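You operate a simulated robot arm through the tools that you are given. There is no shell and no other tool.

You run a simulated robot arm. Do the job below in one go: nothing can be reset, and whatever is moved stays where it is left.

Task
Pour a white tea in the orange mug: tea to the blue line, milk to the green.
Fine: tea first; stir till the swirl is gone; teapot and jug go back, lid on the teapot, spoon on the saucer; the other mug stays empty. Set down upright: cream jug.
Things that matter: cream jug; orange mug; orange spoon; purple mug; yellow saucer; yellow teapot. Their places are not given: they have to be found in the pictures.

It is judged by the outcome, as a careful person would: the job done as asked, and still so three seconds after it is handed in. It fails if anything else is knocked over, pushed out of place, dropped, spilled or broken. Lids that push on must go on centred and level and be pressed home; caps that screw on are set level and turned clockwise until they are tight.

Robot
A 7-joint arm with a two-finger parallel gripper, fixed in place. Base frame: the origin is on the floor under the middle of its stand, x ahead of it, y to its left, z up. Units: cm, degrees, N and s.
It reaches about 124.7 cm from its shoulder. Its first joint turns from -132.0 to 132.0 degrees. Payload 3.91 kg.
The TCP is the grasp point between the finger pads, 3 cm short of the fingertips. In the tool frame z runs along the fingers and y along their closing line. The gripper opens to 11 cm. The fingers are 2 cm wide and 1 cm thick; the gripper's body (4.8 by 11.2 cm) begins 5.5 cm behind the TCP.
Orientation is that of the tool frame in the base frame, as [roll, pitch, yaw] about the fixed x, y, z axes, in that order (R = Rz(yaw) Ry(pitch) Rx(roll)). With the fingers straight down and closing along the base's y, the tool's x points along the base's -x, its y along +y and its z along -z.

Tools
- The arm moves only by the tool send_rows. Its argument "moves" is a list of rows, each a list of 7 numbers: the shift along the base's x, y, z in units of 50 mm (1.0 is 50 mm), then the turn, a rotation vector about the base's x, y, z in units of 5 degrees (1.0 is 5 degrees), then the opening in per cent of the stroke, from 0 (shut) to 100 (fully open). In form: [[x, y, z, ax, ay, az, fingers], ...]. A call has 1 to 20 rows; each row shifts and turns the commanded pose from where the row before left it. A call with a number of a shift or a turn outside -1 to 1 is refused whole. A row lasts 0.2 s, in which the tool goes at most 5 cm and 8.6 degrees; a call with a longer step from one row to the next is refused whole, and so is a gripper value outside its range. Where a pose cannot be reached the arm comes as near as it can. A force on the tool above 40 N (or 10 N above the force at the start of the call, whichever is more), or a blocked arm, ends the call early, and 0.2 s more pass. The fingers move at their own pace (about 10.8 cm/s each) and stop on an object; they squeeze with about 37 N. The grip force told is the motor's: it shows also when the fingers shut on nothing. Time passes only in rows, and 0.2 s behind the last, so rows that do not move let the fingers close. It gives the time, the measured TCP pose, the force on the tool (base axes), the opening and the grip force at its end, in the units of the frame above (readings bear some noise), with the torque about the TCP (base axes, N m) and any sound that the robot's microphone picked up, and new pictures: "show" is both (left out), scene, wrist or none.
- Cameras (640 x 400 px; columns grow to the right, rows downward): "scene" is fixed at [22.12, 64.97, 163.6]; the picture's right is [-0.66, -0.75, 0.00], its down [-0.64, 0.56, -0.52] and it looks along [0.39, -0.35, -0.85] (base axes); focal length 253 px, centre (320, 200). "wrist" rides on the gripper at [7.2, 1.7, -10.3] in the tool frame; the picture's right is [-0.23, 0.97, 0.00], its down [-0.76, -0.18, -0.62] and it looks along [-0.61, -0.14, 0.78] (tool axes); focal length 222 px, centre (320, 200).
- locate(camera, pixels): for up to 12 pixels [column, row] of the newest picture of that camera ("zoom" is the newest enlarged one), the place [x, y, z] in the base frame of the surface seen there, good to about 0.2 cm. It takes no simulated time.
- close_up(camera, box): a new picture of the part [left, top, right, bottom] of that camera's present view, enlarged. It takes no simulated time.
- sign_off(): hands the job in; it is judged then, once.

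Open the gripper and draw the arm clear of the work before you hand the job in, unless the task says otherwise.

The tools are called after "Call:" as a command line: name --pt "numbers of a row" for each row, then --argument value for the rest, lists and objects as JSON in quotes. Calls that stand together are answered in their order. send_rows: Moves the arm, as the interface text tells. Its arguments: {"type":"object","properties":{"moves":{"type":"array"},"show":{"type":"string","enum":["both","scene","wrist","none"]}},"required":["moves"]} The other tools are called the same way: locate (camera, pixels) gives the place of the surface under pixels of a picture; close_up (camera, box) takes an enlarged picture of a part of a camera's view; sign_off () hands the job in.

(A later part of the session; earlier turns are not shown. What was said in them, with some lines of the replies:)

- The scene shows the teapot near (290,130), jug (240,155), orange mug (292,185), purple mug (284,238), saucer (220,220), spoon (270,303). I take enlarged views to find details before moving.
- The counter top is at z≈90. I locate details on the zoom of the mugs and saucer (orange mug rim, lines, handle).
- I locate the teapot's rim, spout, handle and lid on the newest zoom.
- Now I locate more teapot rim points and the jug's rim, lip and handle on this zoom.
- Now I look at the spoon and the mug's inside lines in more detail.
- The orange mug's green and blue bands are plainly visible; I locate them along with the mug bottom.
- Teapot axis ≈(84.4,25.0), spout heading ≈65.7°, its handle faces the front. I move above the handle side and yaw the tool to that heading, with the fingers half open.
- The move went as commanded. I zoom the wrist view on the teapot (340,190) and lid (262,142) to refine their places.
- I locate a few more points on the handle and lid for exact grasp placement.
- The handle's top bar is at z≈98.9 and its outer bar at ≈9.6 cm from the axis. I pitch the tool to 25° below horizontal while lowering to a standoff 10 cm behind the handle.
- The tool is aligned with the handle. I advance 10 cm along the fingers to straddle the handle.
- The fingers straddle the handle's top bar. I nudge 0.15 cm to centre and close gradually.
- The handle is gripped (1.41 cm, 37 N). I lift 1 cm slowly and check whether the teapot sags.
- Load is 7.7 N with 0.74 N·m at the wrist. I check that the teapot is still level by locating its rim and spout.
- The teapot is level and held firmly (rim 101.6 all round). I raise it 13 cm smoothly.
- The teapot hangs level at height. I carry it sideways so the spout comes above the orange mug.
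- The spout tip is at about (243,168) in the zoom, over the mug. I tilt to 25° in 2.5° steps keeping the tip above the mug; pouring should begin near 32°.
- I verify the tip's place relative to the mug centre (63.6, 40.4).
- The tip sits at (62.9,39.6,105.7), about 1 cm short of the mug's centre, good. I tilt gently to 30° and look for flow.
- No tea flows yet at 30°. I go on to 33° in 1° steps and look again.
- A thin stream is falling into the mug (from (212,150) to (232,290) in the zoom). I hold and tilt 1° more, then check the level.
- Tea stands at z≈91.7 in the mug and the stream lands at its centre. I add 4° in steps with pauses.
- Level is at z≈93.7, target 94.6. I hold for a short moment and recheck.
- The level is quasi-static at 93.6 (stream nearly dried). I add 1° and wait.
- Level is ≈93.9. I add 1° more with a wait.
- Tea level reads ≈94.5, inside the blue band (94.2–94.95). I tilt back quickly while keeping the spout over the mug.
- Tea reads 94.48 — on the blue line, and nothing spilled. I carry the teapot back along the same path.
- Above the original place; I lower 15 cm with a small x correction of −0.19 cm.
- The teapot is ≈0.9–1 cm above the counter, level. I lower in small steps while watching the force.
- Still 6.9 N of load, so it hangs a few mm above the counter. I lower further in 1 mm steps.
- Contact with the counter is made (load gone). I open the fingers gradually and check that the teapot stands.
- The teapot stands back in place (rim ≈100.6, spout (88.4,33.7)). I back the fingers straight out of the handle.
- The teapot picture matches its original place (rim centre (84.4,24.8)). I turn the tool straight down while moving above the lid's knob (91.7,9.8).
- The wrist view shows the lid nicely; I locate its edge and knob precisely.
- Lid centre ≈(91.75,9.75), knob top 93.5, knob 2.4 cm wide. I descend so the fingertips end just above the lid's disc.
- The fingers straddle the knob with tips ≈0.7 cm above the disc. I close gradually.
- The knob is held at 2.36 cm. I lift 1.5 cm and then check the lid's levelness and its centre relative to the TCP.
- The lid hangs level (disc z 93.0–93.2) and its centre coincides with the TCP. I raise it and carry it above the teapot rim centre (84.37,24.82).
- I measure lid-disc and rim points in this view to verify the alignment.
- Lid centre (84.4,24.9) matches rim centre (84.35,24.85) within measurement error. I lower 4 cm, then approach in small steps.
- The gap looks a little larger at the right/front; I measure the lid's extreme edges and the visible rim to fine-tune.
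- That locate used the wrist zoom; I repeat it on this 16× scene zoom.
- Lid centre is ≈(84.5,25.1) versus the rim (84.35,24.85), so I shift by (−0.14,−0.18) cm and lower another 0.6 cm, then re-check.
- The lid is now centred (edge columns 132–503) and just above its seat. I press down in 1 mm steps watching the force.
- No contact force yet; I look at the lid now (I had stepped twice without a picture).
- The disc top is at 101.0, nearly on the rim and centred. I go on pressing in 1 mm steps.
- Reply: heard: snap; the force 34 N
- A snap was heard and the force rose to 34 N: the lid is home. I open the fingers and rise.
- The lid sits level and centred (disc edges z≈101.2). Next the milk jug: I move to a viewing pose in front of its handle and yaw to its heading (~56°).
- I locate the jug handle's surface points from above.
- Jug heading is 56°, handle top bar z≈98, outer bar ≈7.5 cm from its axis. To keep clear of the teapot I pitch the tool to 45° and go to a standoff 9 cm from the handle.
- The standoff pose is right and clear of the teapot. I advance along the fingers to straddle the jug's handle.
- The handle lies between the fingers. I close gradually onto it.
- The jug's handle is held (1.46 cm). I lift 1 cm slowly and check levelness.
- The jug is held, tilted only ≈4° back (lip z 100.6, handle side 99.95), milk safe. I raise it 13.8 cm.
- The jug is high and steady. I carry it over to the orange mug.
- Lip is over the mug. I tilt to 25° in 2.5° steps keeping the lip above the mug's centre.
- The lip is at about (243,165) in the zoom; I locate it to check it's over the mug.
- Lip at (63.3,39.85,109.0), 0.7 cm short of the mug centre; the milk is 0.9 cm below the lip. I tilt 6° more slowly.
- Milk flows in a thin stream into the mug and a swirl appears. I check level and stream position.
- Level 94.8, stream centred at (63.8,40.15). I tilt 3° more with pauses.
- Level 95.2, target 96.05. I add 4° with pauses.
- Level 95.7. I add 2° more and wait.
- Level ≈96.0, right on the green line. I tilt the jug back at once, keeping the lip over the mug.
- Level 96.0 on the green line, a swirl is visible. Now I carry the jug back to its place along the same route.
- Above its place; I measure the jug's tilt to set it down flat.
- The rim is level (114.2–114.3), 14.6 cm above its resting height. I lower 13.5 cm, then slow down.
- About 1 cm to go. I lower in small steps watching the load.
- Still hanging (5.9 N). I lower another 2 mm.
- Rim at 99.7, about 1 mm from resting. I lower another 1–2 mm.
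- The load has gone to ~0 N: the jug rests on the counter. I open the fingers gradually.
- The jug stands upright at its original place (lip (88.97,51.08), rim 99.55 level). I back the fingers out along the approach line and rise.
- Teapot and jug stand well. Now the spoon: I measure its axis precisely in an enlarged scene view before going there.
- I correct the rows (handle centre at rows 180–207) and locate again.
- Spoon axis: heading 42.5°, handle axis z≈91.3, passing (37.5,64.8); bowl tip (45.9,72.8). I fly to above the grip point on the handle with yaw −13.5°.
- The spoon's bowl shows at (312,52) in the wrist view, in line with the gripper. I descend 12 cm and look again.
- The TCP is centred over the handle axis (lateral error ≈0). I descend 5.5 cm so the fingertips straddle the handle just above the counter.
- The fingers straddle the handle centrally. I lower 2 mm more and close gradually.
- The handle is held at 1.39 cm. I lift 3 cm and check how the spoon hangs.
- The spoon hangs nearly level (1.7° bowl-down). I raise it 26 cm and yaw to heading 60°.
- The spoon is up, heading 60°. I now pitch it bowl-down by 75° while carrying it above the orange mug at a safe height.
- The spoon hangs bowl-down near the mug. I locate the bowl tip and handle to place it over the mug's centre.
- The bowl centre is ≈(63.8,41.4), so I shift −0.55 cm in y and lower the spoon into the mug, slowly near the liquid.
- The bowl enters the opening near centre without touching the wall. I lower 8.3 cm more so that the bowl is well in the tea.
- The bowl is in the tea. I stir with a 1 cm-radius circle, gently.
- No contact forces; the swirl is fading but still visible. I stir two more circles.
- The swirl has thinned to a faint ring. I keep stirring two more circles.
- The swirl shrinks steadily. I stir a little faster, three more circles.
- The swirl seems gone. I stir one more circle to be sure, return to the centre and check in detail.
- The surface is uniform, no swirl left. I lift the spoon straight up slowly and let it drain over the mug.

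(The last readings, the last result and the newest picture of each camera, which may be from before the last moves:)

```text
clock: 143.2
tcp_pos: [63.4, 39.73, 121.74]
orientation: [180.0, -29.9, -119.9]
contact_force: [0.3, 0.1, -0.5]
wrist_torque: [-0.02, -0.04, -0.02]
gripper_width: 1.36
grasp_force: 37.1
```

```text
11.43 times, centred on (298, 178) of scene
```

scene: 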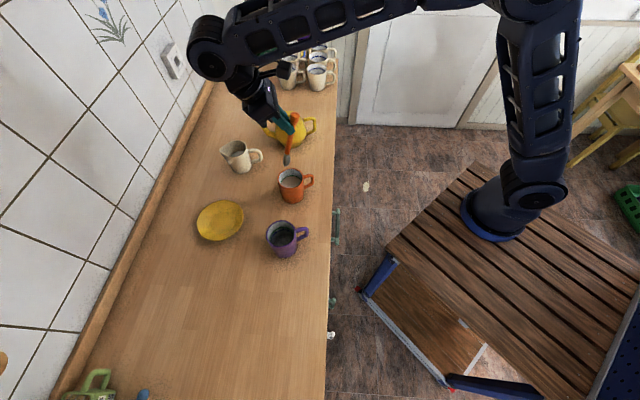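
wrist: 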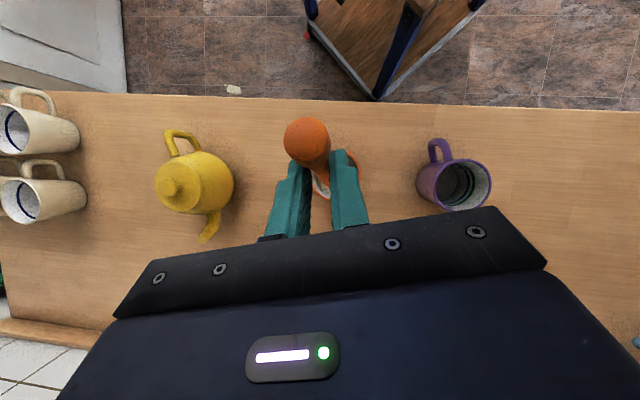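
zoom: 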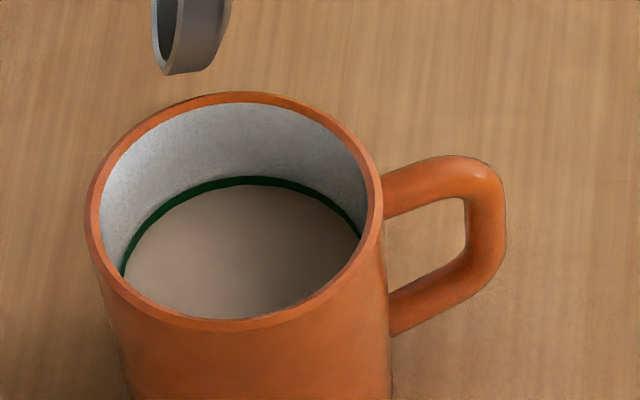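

The tea is evenly mixed at the green line. Now the saucer (centre ≈(69.8,64.4), radius 7): I pitch the spoon back to near-horizontal (≈9° bowl-down) while moving above the saucer.

Call:
send_rows --pt "0.022 0.225 0 0.8376 -0.4836 0 0" --pt "0.022 0.225 0 0.8376 -0.4836 0 0" --pt "0.022 0.225 0 0.8376 -0.4836 0 0" --pt "0.022 0.225 0 0.8376 -0.4836 0 0" --pt "0.022 0.225 0 0.8376 -0.4836 0 0" --pt "0.022 0.225 0 0.8376 -0.4836 0 0" --pt "0.022 0.225 0 0.8376 -0.4836 0 0" --pt "0.022 0.225 0 0.8376 -0.4836 0 0" --pt "0.022 0.225 -0.4 0.8376 -0.4836 0 0" --pt "0.022 0.225 -0.5 0.8376 -0.4836 0 0" --pt "0.022 0.225 -0.5 0.8376 -0.4836 0 0" --pt "0.022 0.225 -0.5 0.8376 -0.4836 0 0" --pt "0.022 0.225 -0.5 0.8376 -0.4836 0 0" --pt "0.022 0.225 -0.5 0.8376 -0.4836 0 0" --pt "0 0 0 0 0 0 0"

Call:
close_up --camera "scene" --box '[176, 150, 304, 250]'

```text
clock: 146.4
tcp_pos: [64.79, 55.39, 107.18]
orientation: [-179.8, 37.9, -120.0]
contact_force: [-0.8, -0.4, -0.1]
wrist_torque: [-0.06, -0.01, 0.03]
gripper_width: 1.37
grasp_force: 37.1
```

scene: 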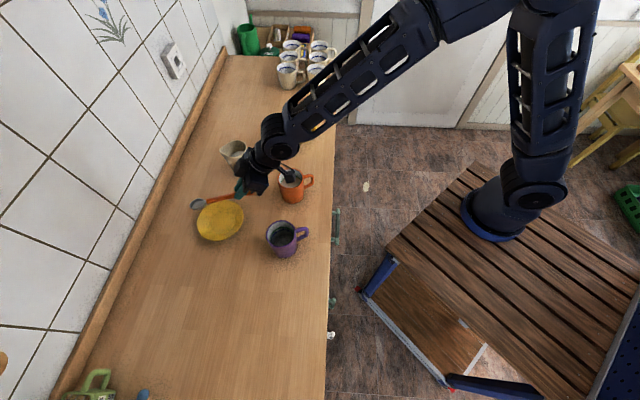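
wrist: 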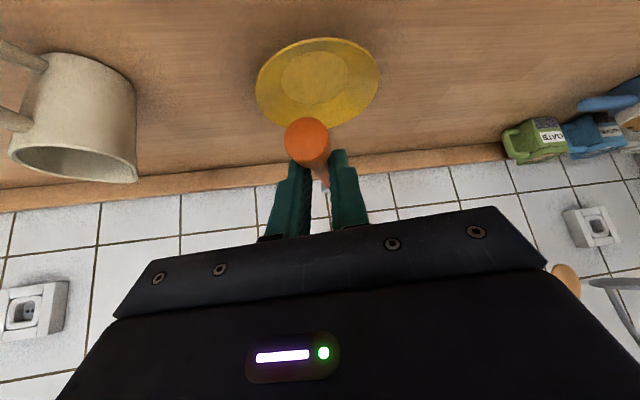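

```text
4.00 times, centred on (240, 200) of scene
```

zoom: 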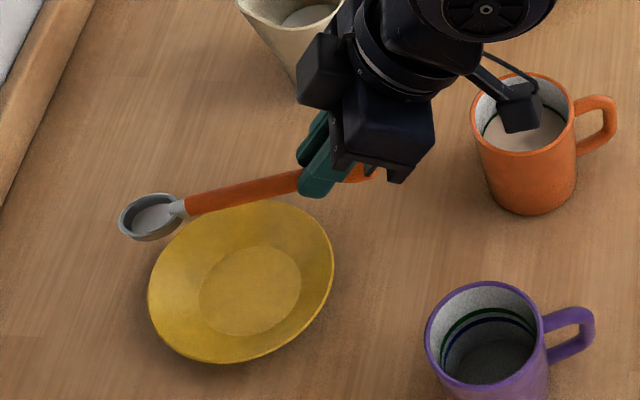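

I zoom on the spoon to check its bowl and measure its position over the saucer.

Call:
close_up --camera "scene" --box '[186, 178, 266, 228]'

Call:
locate --camera "zoom" --pixels '[[78, 170], [150, 125], [110, 210], [160, 180], [200, 162], [260, 142], [340, 120], [420, 105], [130, 160]]'

Call:
locate --camera "zoom" --pixels '[[140, 300], [300, 145], [400, 150], [500, 260], [250, 370], [320, 300], [495, 300], [400, 380]]'

```text
8.00 times, centred on (226, 203) of scene
```

zoom: 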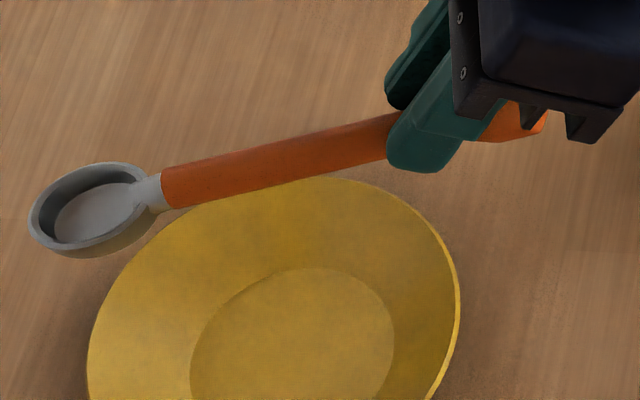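

```text
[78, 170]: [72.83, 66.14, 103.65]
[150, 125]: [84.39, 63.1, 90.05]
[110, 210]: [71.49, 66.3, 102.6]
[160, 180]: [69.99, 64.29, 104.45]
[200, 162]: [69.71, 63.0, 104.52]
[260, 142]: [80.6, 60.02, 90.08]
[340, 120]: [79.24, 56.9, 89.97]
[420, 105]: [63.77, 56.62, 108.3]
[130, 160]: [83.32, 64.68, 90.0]
```

```text
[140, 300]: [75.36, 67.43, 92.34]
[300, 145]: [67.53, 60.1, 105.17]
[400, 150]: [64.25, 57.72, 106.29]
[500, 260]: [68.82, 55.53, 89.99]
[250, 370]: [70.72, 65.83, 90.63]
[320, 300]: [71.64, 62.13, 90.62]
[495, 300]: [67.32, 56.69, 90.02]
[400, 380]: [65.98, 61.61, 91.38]
```

Call:
locate --camera "zoom" --pixels '[[33, 222], [90, 166], [90, 250], [150, 190], [185, 188], [240, 173], [300, 158], [360, 141], [90, 210], [50, 250]]'

Call:
close_up --camera "scene" --box '[186, 190, 266, 250]'

Call:
locate --camera "zoom" --pixels '[[92, 260], [455, 220], [400, 115], [220, 375], [300, 95], [130, 330], [440, 300], [340, 358], [270, 240]]'

```text
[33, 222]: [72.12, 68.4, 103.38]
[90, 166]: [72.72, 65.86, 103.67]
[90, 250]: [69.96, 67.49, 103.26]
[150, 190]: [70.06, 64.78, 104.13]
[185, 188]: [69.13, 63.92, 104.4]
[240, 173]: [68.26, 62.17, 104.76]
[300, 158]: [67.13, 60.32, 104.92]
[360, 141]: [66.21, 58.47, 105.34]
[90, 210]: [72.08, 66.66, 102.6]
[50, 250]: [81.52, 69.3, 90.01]
```

```text
6.67 times, centred on (226, 220) of scene
```

zoom: 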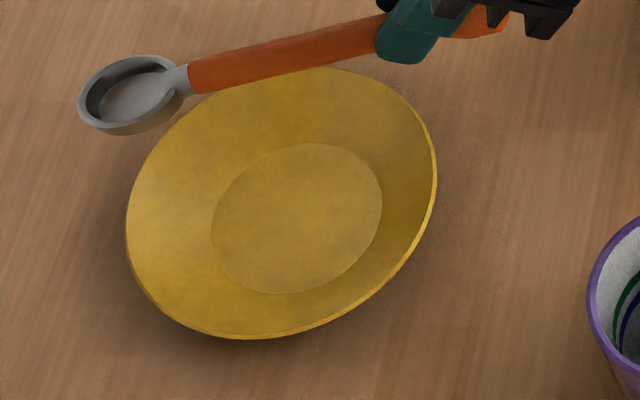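

```text
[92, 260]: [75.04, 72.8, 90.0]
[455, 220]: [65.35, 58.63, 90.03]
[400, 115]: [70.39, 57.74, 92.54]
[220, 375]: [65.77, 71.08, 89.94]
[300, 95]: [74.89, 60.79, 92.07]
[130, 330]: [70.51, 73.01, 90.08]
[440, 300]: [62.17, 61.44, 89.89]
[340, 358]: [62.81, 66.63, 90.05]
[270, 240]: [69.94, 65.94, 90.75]
```

I refine the saucer's rim points.

Call:
locate --camera "zoom" --pixels '[[130, 215], [434, 180], [330, 72], [250, 334], [160, 150], [410, 120], [165, 305], [400, 265], [215, 215], [380, 205], [300, 145], [290, 290]]'

```text
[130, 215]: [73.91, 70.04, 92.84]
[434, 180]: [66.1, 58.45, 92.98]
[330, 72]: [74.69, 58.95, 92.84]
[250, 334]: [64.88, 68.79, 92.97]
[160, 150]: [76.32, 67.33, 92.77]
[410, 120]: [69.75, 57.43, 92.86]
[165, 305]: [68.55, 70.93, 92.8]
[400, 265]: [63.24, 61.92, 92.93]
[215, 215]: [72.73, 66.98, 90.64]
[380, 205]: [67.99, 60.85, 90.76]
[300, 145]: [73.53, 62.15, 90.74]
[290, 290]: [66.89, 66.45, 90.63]
```

The spoon lies over the saucer's middle line with its tip 4.8 cm beyond the centre, as planned. I lower 11 cm.

Call:
send_rows --pt "0 0 -0.2 0 0 0 0" --pt "0 0 -0.4 0 0 0 0" --pt "0 0 -0.4 0 0 0 0" --pt "0 0 -0.4 0 0 0 0" --pt "0 0 -0.35 0 0 0 0" --pt "0 0 -0.25 0 0 0 0" --pt "0 0 -0.1 0 0 0 0" --pt "0 0 -0.05 0 0 0 0" --pt "0 0 0 0 0 0 0"

Call:
close_up --camera "scene" --box '[186, 170, 314, 250]'

Call:
close_up --camera "scene" --box '[190, 190, 262, 245]'

```text
clock: 148.4
tcp_pos: [64.89, 55.36, 96.34]
orientation: [-179.8, 37.9, -119.9]
contact_force: [-0.4, 1.1, 0.8]
wrist_torque: [0.05, 0.01, 0.03]
gripper_width: 1.38
grasp_force: 36.6
```

scene: 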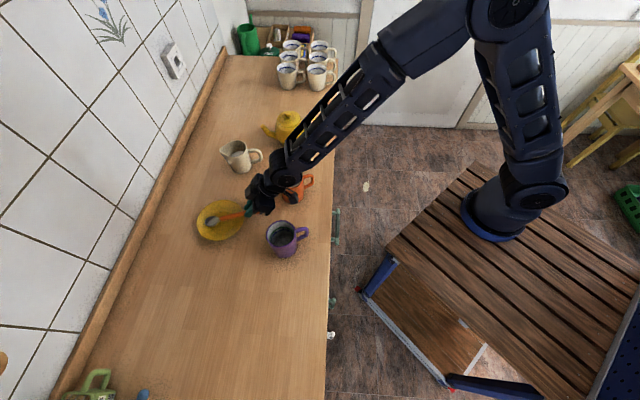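
wrist: 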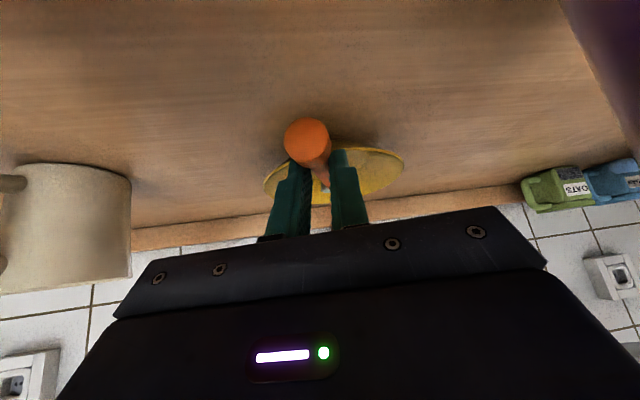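

```text
5.00 times, centred on (250, 210) of scene
```

zoom: 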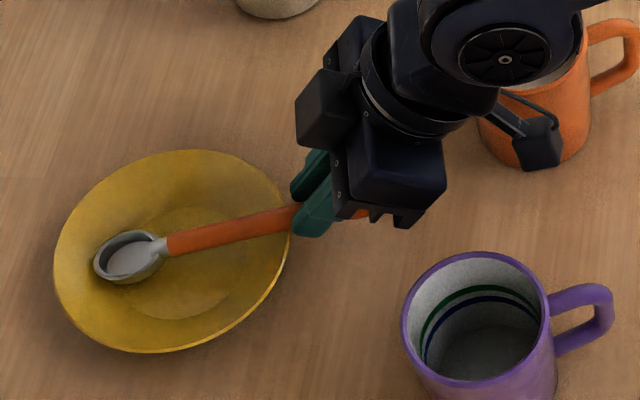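

```text
7.27 times, centred on (226, 218) of scene
```

zoom: 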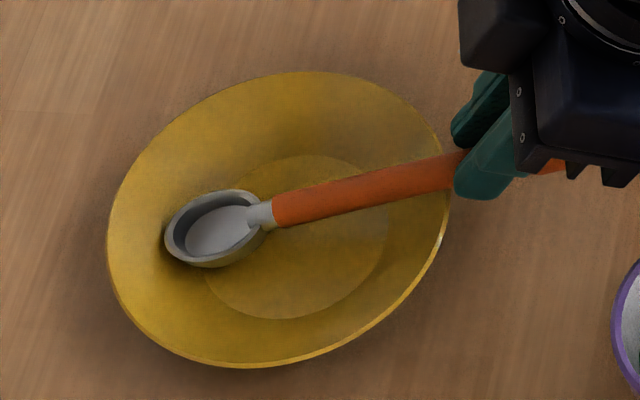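

The spoon is just above the saucer. I lower in 1 mm steps, watching force.

Call:
send_rows --pt "0 0 -0.03 0 0 0 0" --pt "0 0 -0.03 0 0 0 0" --pt "0 0 -0.03 0 0 0 0" --pt "0 0 0 0 0 0 0" --show "none"

Call:
close_up --camera "scene" --box '[190, 190, 262, 245]'

Call:
locate --camera "zoom" --pixels '[[168, 240], [210, 195], [210, 262], [290, 210], [350, 195], [400, 182], [440, 172], [443, 200]]'

```text
clock: 149.4
tcp_pos: [64.87, 55.36, 96.21]
orientation: [-179.9, 38.0, -119.9]
contact_force: [-3.0, -4.7, 23.8]
wrist_torque: [1.01, -0.47, 0.02]
gripper_width: 1.38
grasp_force: 36.5
```

```text
7.27 times, centred on (226, 218) of scene
```

zoom: 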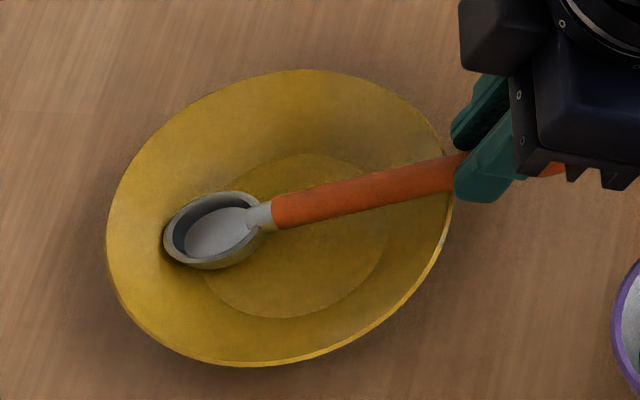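

```text
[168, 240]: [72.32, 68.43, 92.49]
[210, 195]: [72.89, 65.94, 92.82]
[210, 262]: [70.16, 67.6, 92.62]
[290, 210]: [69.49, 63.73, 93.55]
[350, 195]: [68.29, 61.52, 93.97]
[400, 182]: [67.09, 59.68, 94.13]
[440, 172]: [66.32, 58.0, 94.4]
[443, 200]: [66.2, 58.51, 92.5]
```

Contact: 24 N, the spoon presses on the saucer. I relieve by 1.5 mm and re-read.

Call:
send_rows --pt "0 0 0.03 0 0 0 0" --pt "0 0 0 0 0 0 0" --show "none"

```text
clock: 150.0
tcp_pos: [64.93, 55.37, 96.13]
orientation: [-179.9, 37.9, -119.8]
contact_force: [-1.4, -0.2, 15.5]
wrist_torque: [0.86, -0.37, 0.03]
gripper_width: 1.38
grasp_force: 37.2
```

Call:
send_rows --pt "0 0 0.03 0 0 0 0" --pt "0 0 0 0 0 0 0" --show "none"

```text
clock: 150.6
tcp_pos: [64.97, 55.35, 96.11]
orientation: [180.0, 37.6, -119.9]
contact_force: [-0.3, -0.3, 1.1]
wrist_torque: [0.04, 0.02, 0.0]
gripper_width: 1.38
grasp_force: 37.2
```

Force is down to ~1 N. I check the pose once more before releasing.

Call:
close_up --camera "scene" --box '[190, 190, 262, 245]'

Call:
locate --camera "zoom" --pixels '[[168, 240], [210, 195], [210, 262], [290, 210], [350, 195], [400, 182], [440, 172], [110, 230], [280, 365], [443, 215], [290, 73], [380, 95]]'

```text
7.27 times, centred on (226, 218) of scene
```

zoom: 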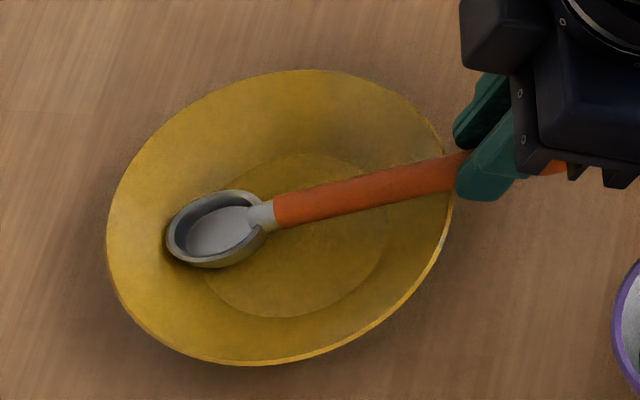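

```text
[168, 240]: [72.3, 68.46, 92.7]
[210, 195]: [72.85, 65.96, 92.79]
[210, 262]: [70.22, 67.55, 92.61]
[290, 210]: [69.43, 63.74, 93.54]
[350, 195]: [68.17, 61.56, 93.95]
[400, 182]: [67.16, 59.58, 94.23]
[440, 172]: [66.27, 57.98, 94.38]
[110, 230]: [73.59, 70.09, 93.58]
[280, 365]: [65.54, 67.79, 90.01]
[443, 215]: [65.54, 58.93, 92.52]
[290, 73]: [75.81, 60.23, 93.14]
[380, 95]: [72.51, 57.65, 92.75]
```

The saucer seems slightly tipped by the pressing (far rim 93.6, near rim 92.5). I raise 2 mm more and re-measure.

Call:
send_rows --pt "0 0 0.02 0 0 0 0" --pt "0 0 0.02 0 0 0 0" --pt "0 0 0 0 0 0 0" --pt "0 0 0 0 0 0 0" --show "scene"

Call:
close_up --camera "scene" --box '[190, 190, 262, 245]'

Call:
locate --camera "zoom" --pixels '[[112, 230], [150, 150], [160, 330], [290, 75], [380, 97], [260, 360], [400, 290], [446, 210], [230, 290], [370, 240], [210, 195], [440, 172]]'

```text
clock: 151.6
tcp_pos: [64.97, 55.43, 96.69]
orientation: [-180.0, 37.9, -119.9]
contact_force: [0.4, 1.4, 0.7]
wrist_torque: [-0.04, 0.01, -0.01]
gripper_width: 1.39
grasp_force: 37.4
```

scene: 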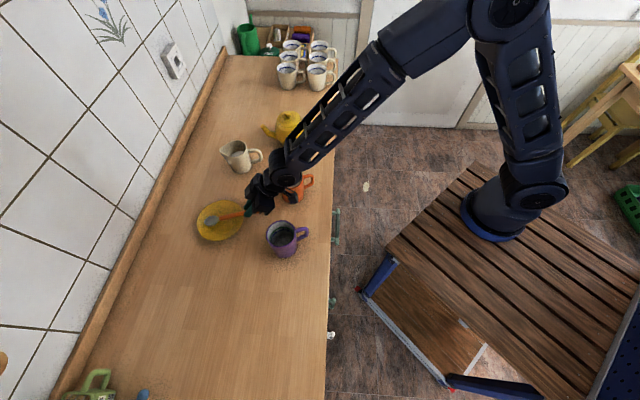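

```text
7.27 times, centred on (226, 218) of scene
```

zoom: 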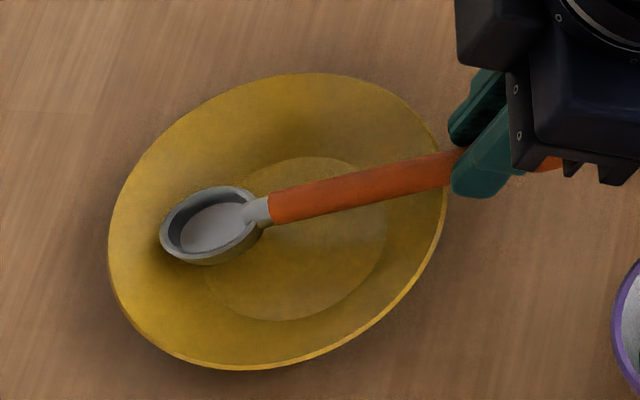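

```text
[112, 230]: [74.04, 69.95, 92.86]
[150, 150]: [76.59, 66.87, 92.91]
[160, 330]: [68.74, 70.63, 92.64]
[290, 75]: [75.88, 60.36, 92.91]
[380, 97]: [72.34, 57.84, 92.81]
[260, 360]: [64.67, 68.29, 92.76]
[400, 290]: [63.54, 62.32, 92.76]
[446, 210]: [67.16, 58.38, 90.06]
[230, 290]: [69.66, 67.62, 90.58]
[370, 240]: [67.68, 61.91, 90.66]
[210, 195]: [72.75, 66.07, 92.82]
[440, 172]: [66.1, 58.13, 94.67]
```

The saucer is flat again, so the handle touched the rim before the bowl reached the well. I tip the spoon 3° more bowl-down, then lower gently.

Call:
send_rows --pt "0 0 0 -0.26 0.15 0 0" --pt "0 0 0 -0.26 0.15 0 0" --pt "0 0 -0.02 0 0 0 0" --pt "0 0 -0.02 0 0 0 0" --pt "0 0 0 0 0 0 0" --show "scene"

Call:
close_up --camera "scene" --box '[190, 190, 262, 245]'

Call:
locate --camera "zoom" --pixels '[[112, 230], [150, 150], [160, 330], [290, 75], [380, 97], [260, 360], [400, 290], [168, 245], [210, 195], [290, 210], [400, 182], [440, 172]]'

```text
clock: 152.8
tcp_pos: [65.03, 55.25, 96.65]
orientation: [-179.9, 35.0, -119.9]
contact_force: [1.1, -0.3, 15.7]
wrist_torque: [0.87, -0.42, -0.02]
gripper_width: 1.39
grasp_force: 36.7
```

scene: 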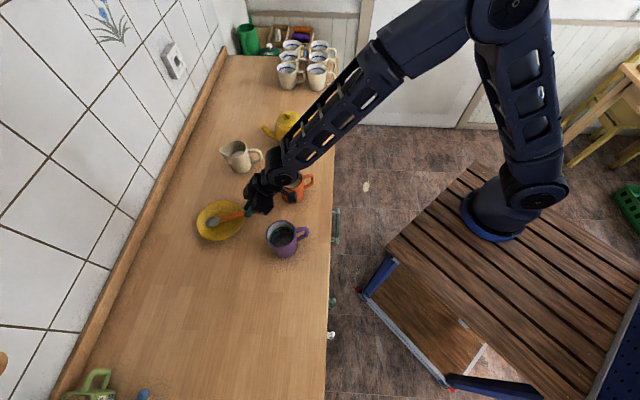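

```text
7.27 times, centred on (226, 218) of scene
```

zoom: 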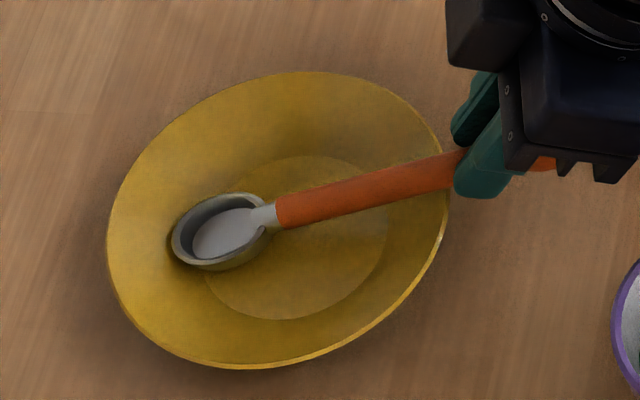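

```text
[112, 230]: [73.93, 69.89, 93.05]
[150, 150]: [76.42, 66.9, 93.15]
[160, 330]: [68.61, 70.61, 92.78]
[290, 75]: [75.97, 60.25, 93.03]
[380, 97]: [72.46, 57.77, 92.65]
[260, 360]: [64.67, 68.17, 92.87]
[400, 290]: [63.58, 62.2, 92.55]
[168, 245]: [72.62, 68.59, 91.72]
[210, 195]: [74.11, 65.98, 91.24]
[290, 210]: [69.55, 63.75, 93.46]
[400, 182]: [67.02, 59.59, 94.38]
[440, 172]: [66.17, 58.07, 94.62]
```

Both bowl and handle touch now (15.7 N). I relieve 1.5 mm so that it just rests.

Call:
send_rows --pt "0 0 0.03 0 0 0 0" --pt "0 0 0 0 0 0 0" --show "none"

```text
clock: 153.4
tcp_pos: [64.96, 55.39, 96.51]
orientation: [-179.9, 34.9, -119.9]
contact_force: [1.5, 3.7, 10.5]
wrist_torque: [0.75, -0.38, 0.0]
gripper_width: 1.37
grasp_force: 37.2
```

Call:
send_rows --pt "0 0 0.02 0 0 0 0" --pt "0 0 0 0 0 0 0" --show "none"

```text
clock: 154.0
tcp_pos: [65.0, 55.34, 96.54]
orientation: [-180.0, 34.8, -119.9]
contact_force: [0.8, -0.2, 4.2]
wrist_torque: [0.24, -0.11, -0.04]
gripper_width: 1.39
grasp_force: 37.0
```

Call:
send_rows --pt "0 0 0.01 0 0 0 0" --pt "0 0 0 0 0 0 0" --show "none"

Call:
close_up --camera "scene" --box '[190, 190, 262, 245]'

Call:
locate --camera "zoom" --pixels '[[112, 230], [150, 150], [160, 330], [290, 75], [380, 97], [260, 360], [400, 290], [168, 245], [210, 200], [290, 210], [400, 182], [440, 172]]'

```text
clock: 154.6
tcp_pos: [65.05, 55.49, 96.62]
orientation: [-179.9, 34.8, -119.9]
contact_force: [0.3, -0.4, 1.2]
wrist_torque: [0.06, -0.01, 0.01]
gripper_width: 1.39
grasp_force: 36.9
```

```text
7.27 times, centred on (226, 218) of scene
```

zoom: 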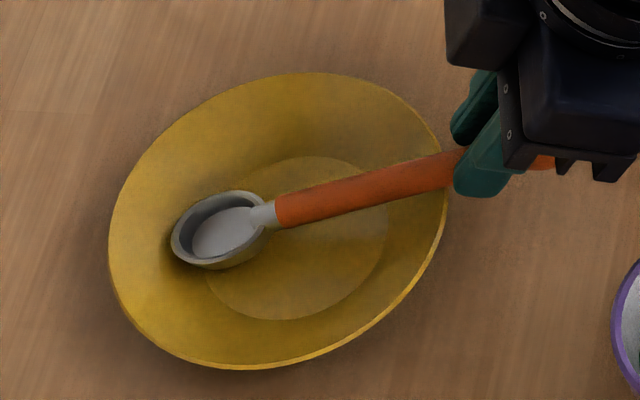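

```text
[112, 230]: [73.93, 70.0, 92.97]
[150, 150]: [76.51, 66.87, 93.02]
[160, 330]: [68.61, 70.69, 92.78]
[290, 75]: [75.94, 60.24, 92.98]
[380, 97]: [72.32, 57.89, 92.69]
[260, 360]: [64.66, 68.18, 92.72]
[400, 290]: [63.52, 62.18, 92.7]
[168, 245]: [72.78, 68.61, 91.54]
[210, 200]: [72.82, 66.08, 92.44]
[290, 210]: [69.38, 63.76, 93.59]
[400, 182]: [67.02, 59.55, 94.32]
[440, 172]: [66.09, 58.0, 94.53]
```

The spoon rests lightly with the saucer flat. I open the fingers gradually.

Call:
send_rows --pt "0 0 0 0 0 0 12" --pt "0 0 0 0 0 0 14" --pt "0 0 0 0 0 0 17" --pt "0 0 0 0 0 0 22" --pt "0 0 0 0 0 0 30" --pt "0 0 0 0 0 0 38" --pt "0 0 0 0 0 0 38"

Call:
close_up --camera "scene" --box '[190, 180, 270, 240]'

```text
clock: 156.2
tcp_pos: [64.95, 55.37, 96.62]
orientation: [-179.9, 34.9, -119.9]
contact_force: [0.9, -1.0, -0.7]
wrist_torque: [-0.01, 0.0, 0.0]
gripper_width: 4.2
grasp_force: 0.2
```

scene: 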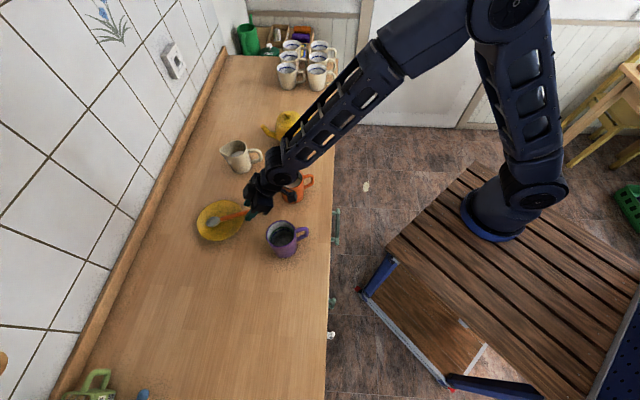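
wrist: 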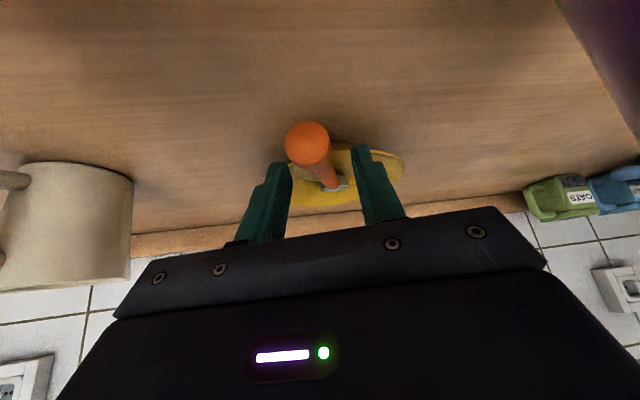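

```text
6.67 times, centred on (230, 210) of scene
```

zoom: 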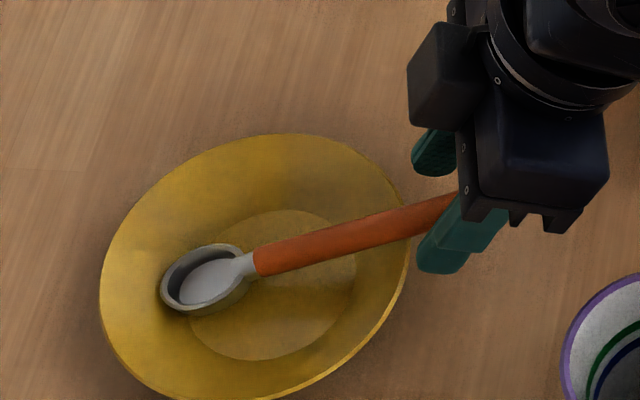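

The spoon lies settled in the saucer. I withdraw the gripper up and back along the finger direction.

Call:
send_rows --pt "-0.03 -0.05 0.082 0 0 0 38" --pt "-0.057 -0.1 0.164 0 0 0 38" --pt "-0.115 -0.2 0.328 0 0 0 38" --pt "-0.115 -0.2 0.328 0 0 0 38" --pt "-0.115 -0.2 0.328 0 0 0 38" --pt "-0.115 -0.2 0.328 0 0 0 38" --pt "-0.115 -0.2 0.4 0 0 0 38" --pt "-0.115 -0.2 0.4 0 0 0 38" --pt "-0.2 -0.3 0.5 0 0 0 40" --pt "-0.3 -0.4 0.5 0 0 0 40" --pt "-0.3 -0.4 0.5 0 0 0 40"

Call:
close_up --camera "scene" --box '[180, 170, 308, 250]'

```text
clock: 158.6
tcp_pos: [57.06, 42.86, 115.86]
orientation: [-179.9, 34.7, -119.9]
contact_force: [0.8, 0.7, -0.3]
wrist_torque: [0.02, 0.06, 0.02]
gripper_width: 4.4
grasp_force: 0.0
```

scene: 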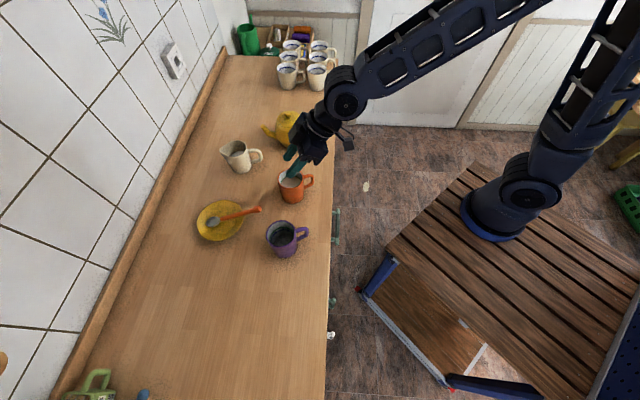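
wrist: 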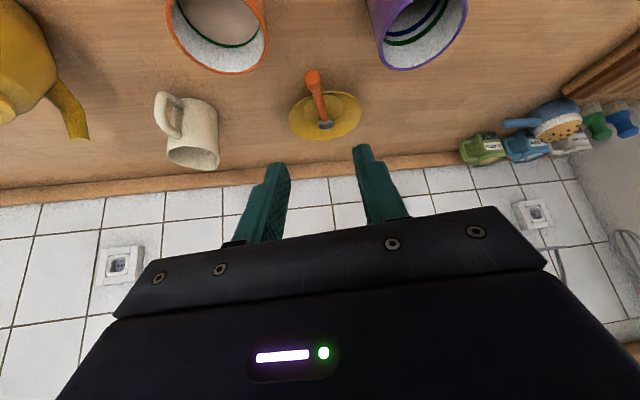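

```text
5.00 times, centred on (244, 210) of scene
```

zoom: 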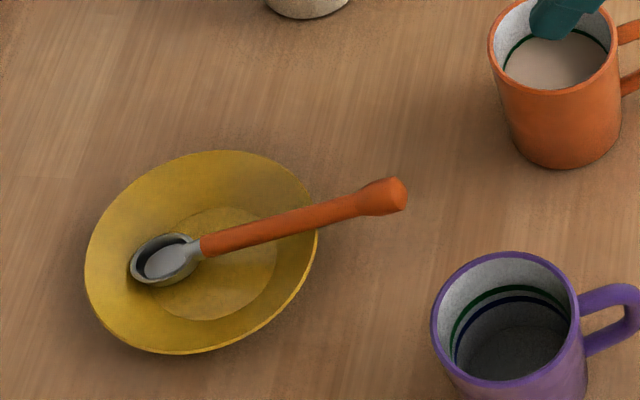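

The spoon lies steadily on the saucer. I draw the arm up and back clear of the work and open the gripper.

Call:
send_rows --pt "-0.2 -0.1 0.6 0 0 0 60" --pt "-0.3 -0.15 0.6 0 0 0 80" --pt "-0.4 -0.2 0.6 0 0 0 100" --pt "-0.5 -0.2 0.6 0 0 0 100" --pt "-0.5 -0.3 0.5 0 0 0 100" --pt "-0.5 -0.3 0.4 0 0 0 100" --pt "-0.5 -0.3 0.3 0 0 0 100" --pt "-0.4 -0.3 0.2 0 0 0 100" --pt "0 0 0 0 0 0 100" --pt "0 0 0 0 0 0 100" --pt "0 0 0 0 0 0 100"

Call:
close_up --camera "scene" --box '[180, 90, 340, 190]'

Call:
close_up --camera "scene" --box '[180, 165, 340, 265]'

Call:
close_up --camera "scene" --box '[268, 160, 324, 195]'

Call:
locate --camera "zoom" --pixels '[[200, 270], [250, 260], [300, 250], [250, 220], [300, 200], [200, 230], [270, 180], [250, 290]]'

```text
clock: 161.0
tcp_pos: [40.63, 33.78, 135.25]
orientation: [179.9, 34.9, -119.9]
contact_force: [0.5, 0.7, -0.4]
wrist_torque: [-0.03, -0.01, 0.0]
gripper_width: 11.0
grasp_force: 0.0
```

scene: 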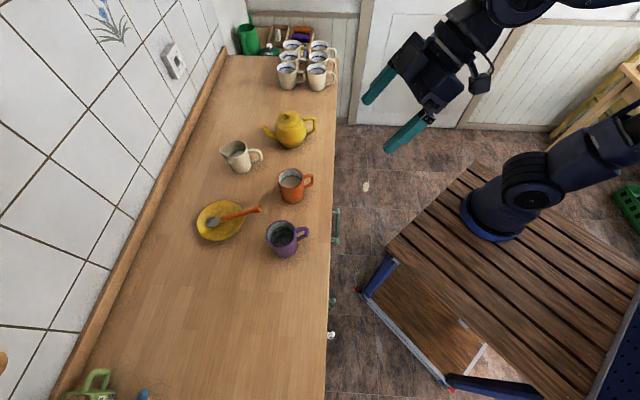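
wrist: 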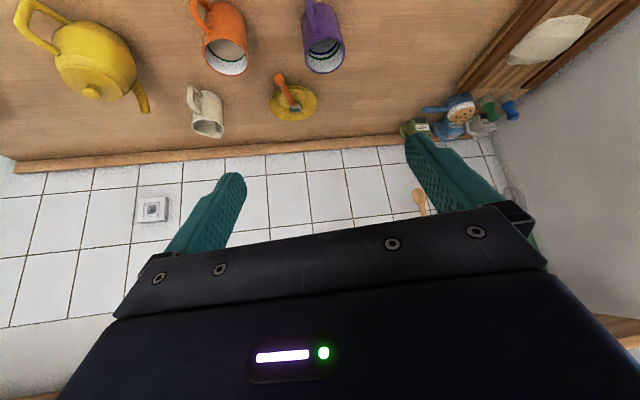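

```text
4.00 times, centred on (260, 140) of scene
```

zoom: 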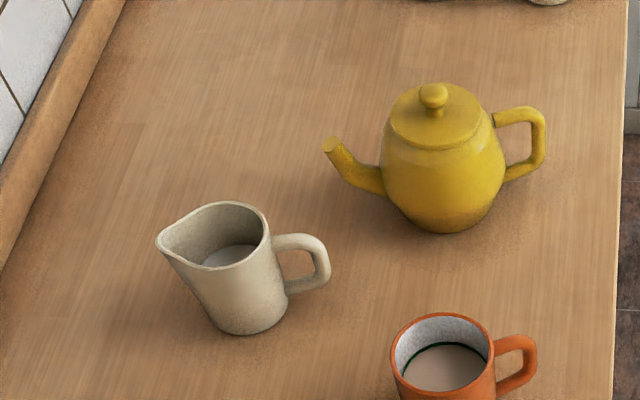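

```text
4.00 times, centred on (260, 215) of scene
```

zoom: 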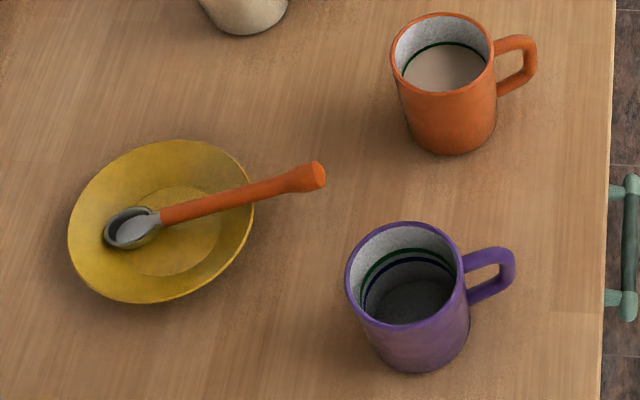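

```text
11.43 times, centred on (296, 178) of scene
```

zoom: 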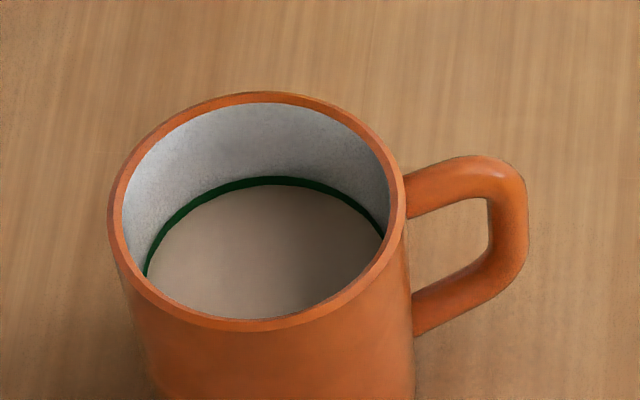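

```text
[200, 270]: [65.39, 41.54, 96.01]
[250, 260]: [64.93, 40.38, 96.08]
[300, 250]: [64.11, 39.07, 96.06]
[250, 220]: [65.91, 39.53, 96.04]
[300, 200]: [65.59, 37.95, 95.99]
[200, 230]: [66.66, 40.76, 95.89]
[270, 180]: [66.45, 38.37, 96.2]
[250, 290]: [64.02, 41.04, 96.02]
```

All is in order: the tea reads 96.0 on the green line with no swirl. The teapot is lidded and back in place, and the jug stands upright where it was. The spoon lies on the saucer, the purple mug is empty, and the arm is clear with its gripper open. I hand the job in.

Call:
sign_off

```text
The job is handed in.
```

The white tea is made in the orange mug and the job is handed in. The tea went in first to the blue line. Milk then brought it to the green line: my last reading was 96.0 cm, against about 96.05 cm for the middle of the green band.

- **Stirring:** I stirred until the swirl was gone and the surface was even.
- **Teapot:** It is back where it started. The lid is centred and level, and I heard it snap home when I pressed it.
- **Cream jug:** It stands upright in its original place.
- **Spoon:** It lies across the saucer with the bowl in the well. While I was setting it down, the fingers or handle pressed on the rim and tipped the saucer slightly. I backed off, the saucer settled flat again, and I set the spoon down lightly.
- **Purple mug:** Untouched and empty.

I saw no spills in the final pictures. The gripper is open and the arm is clear of the counter.
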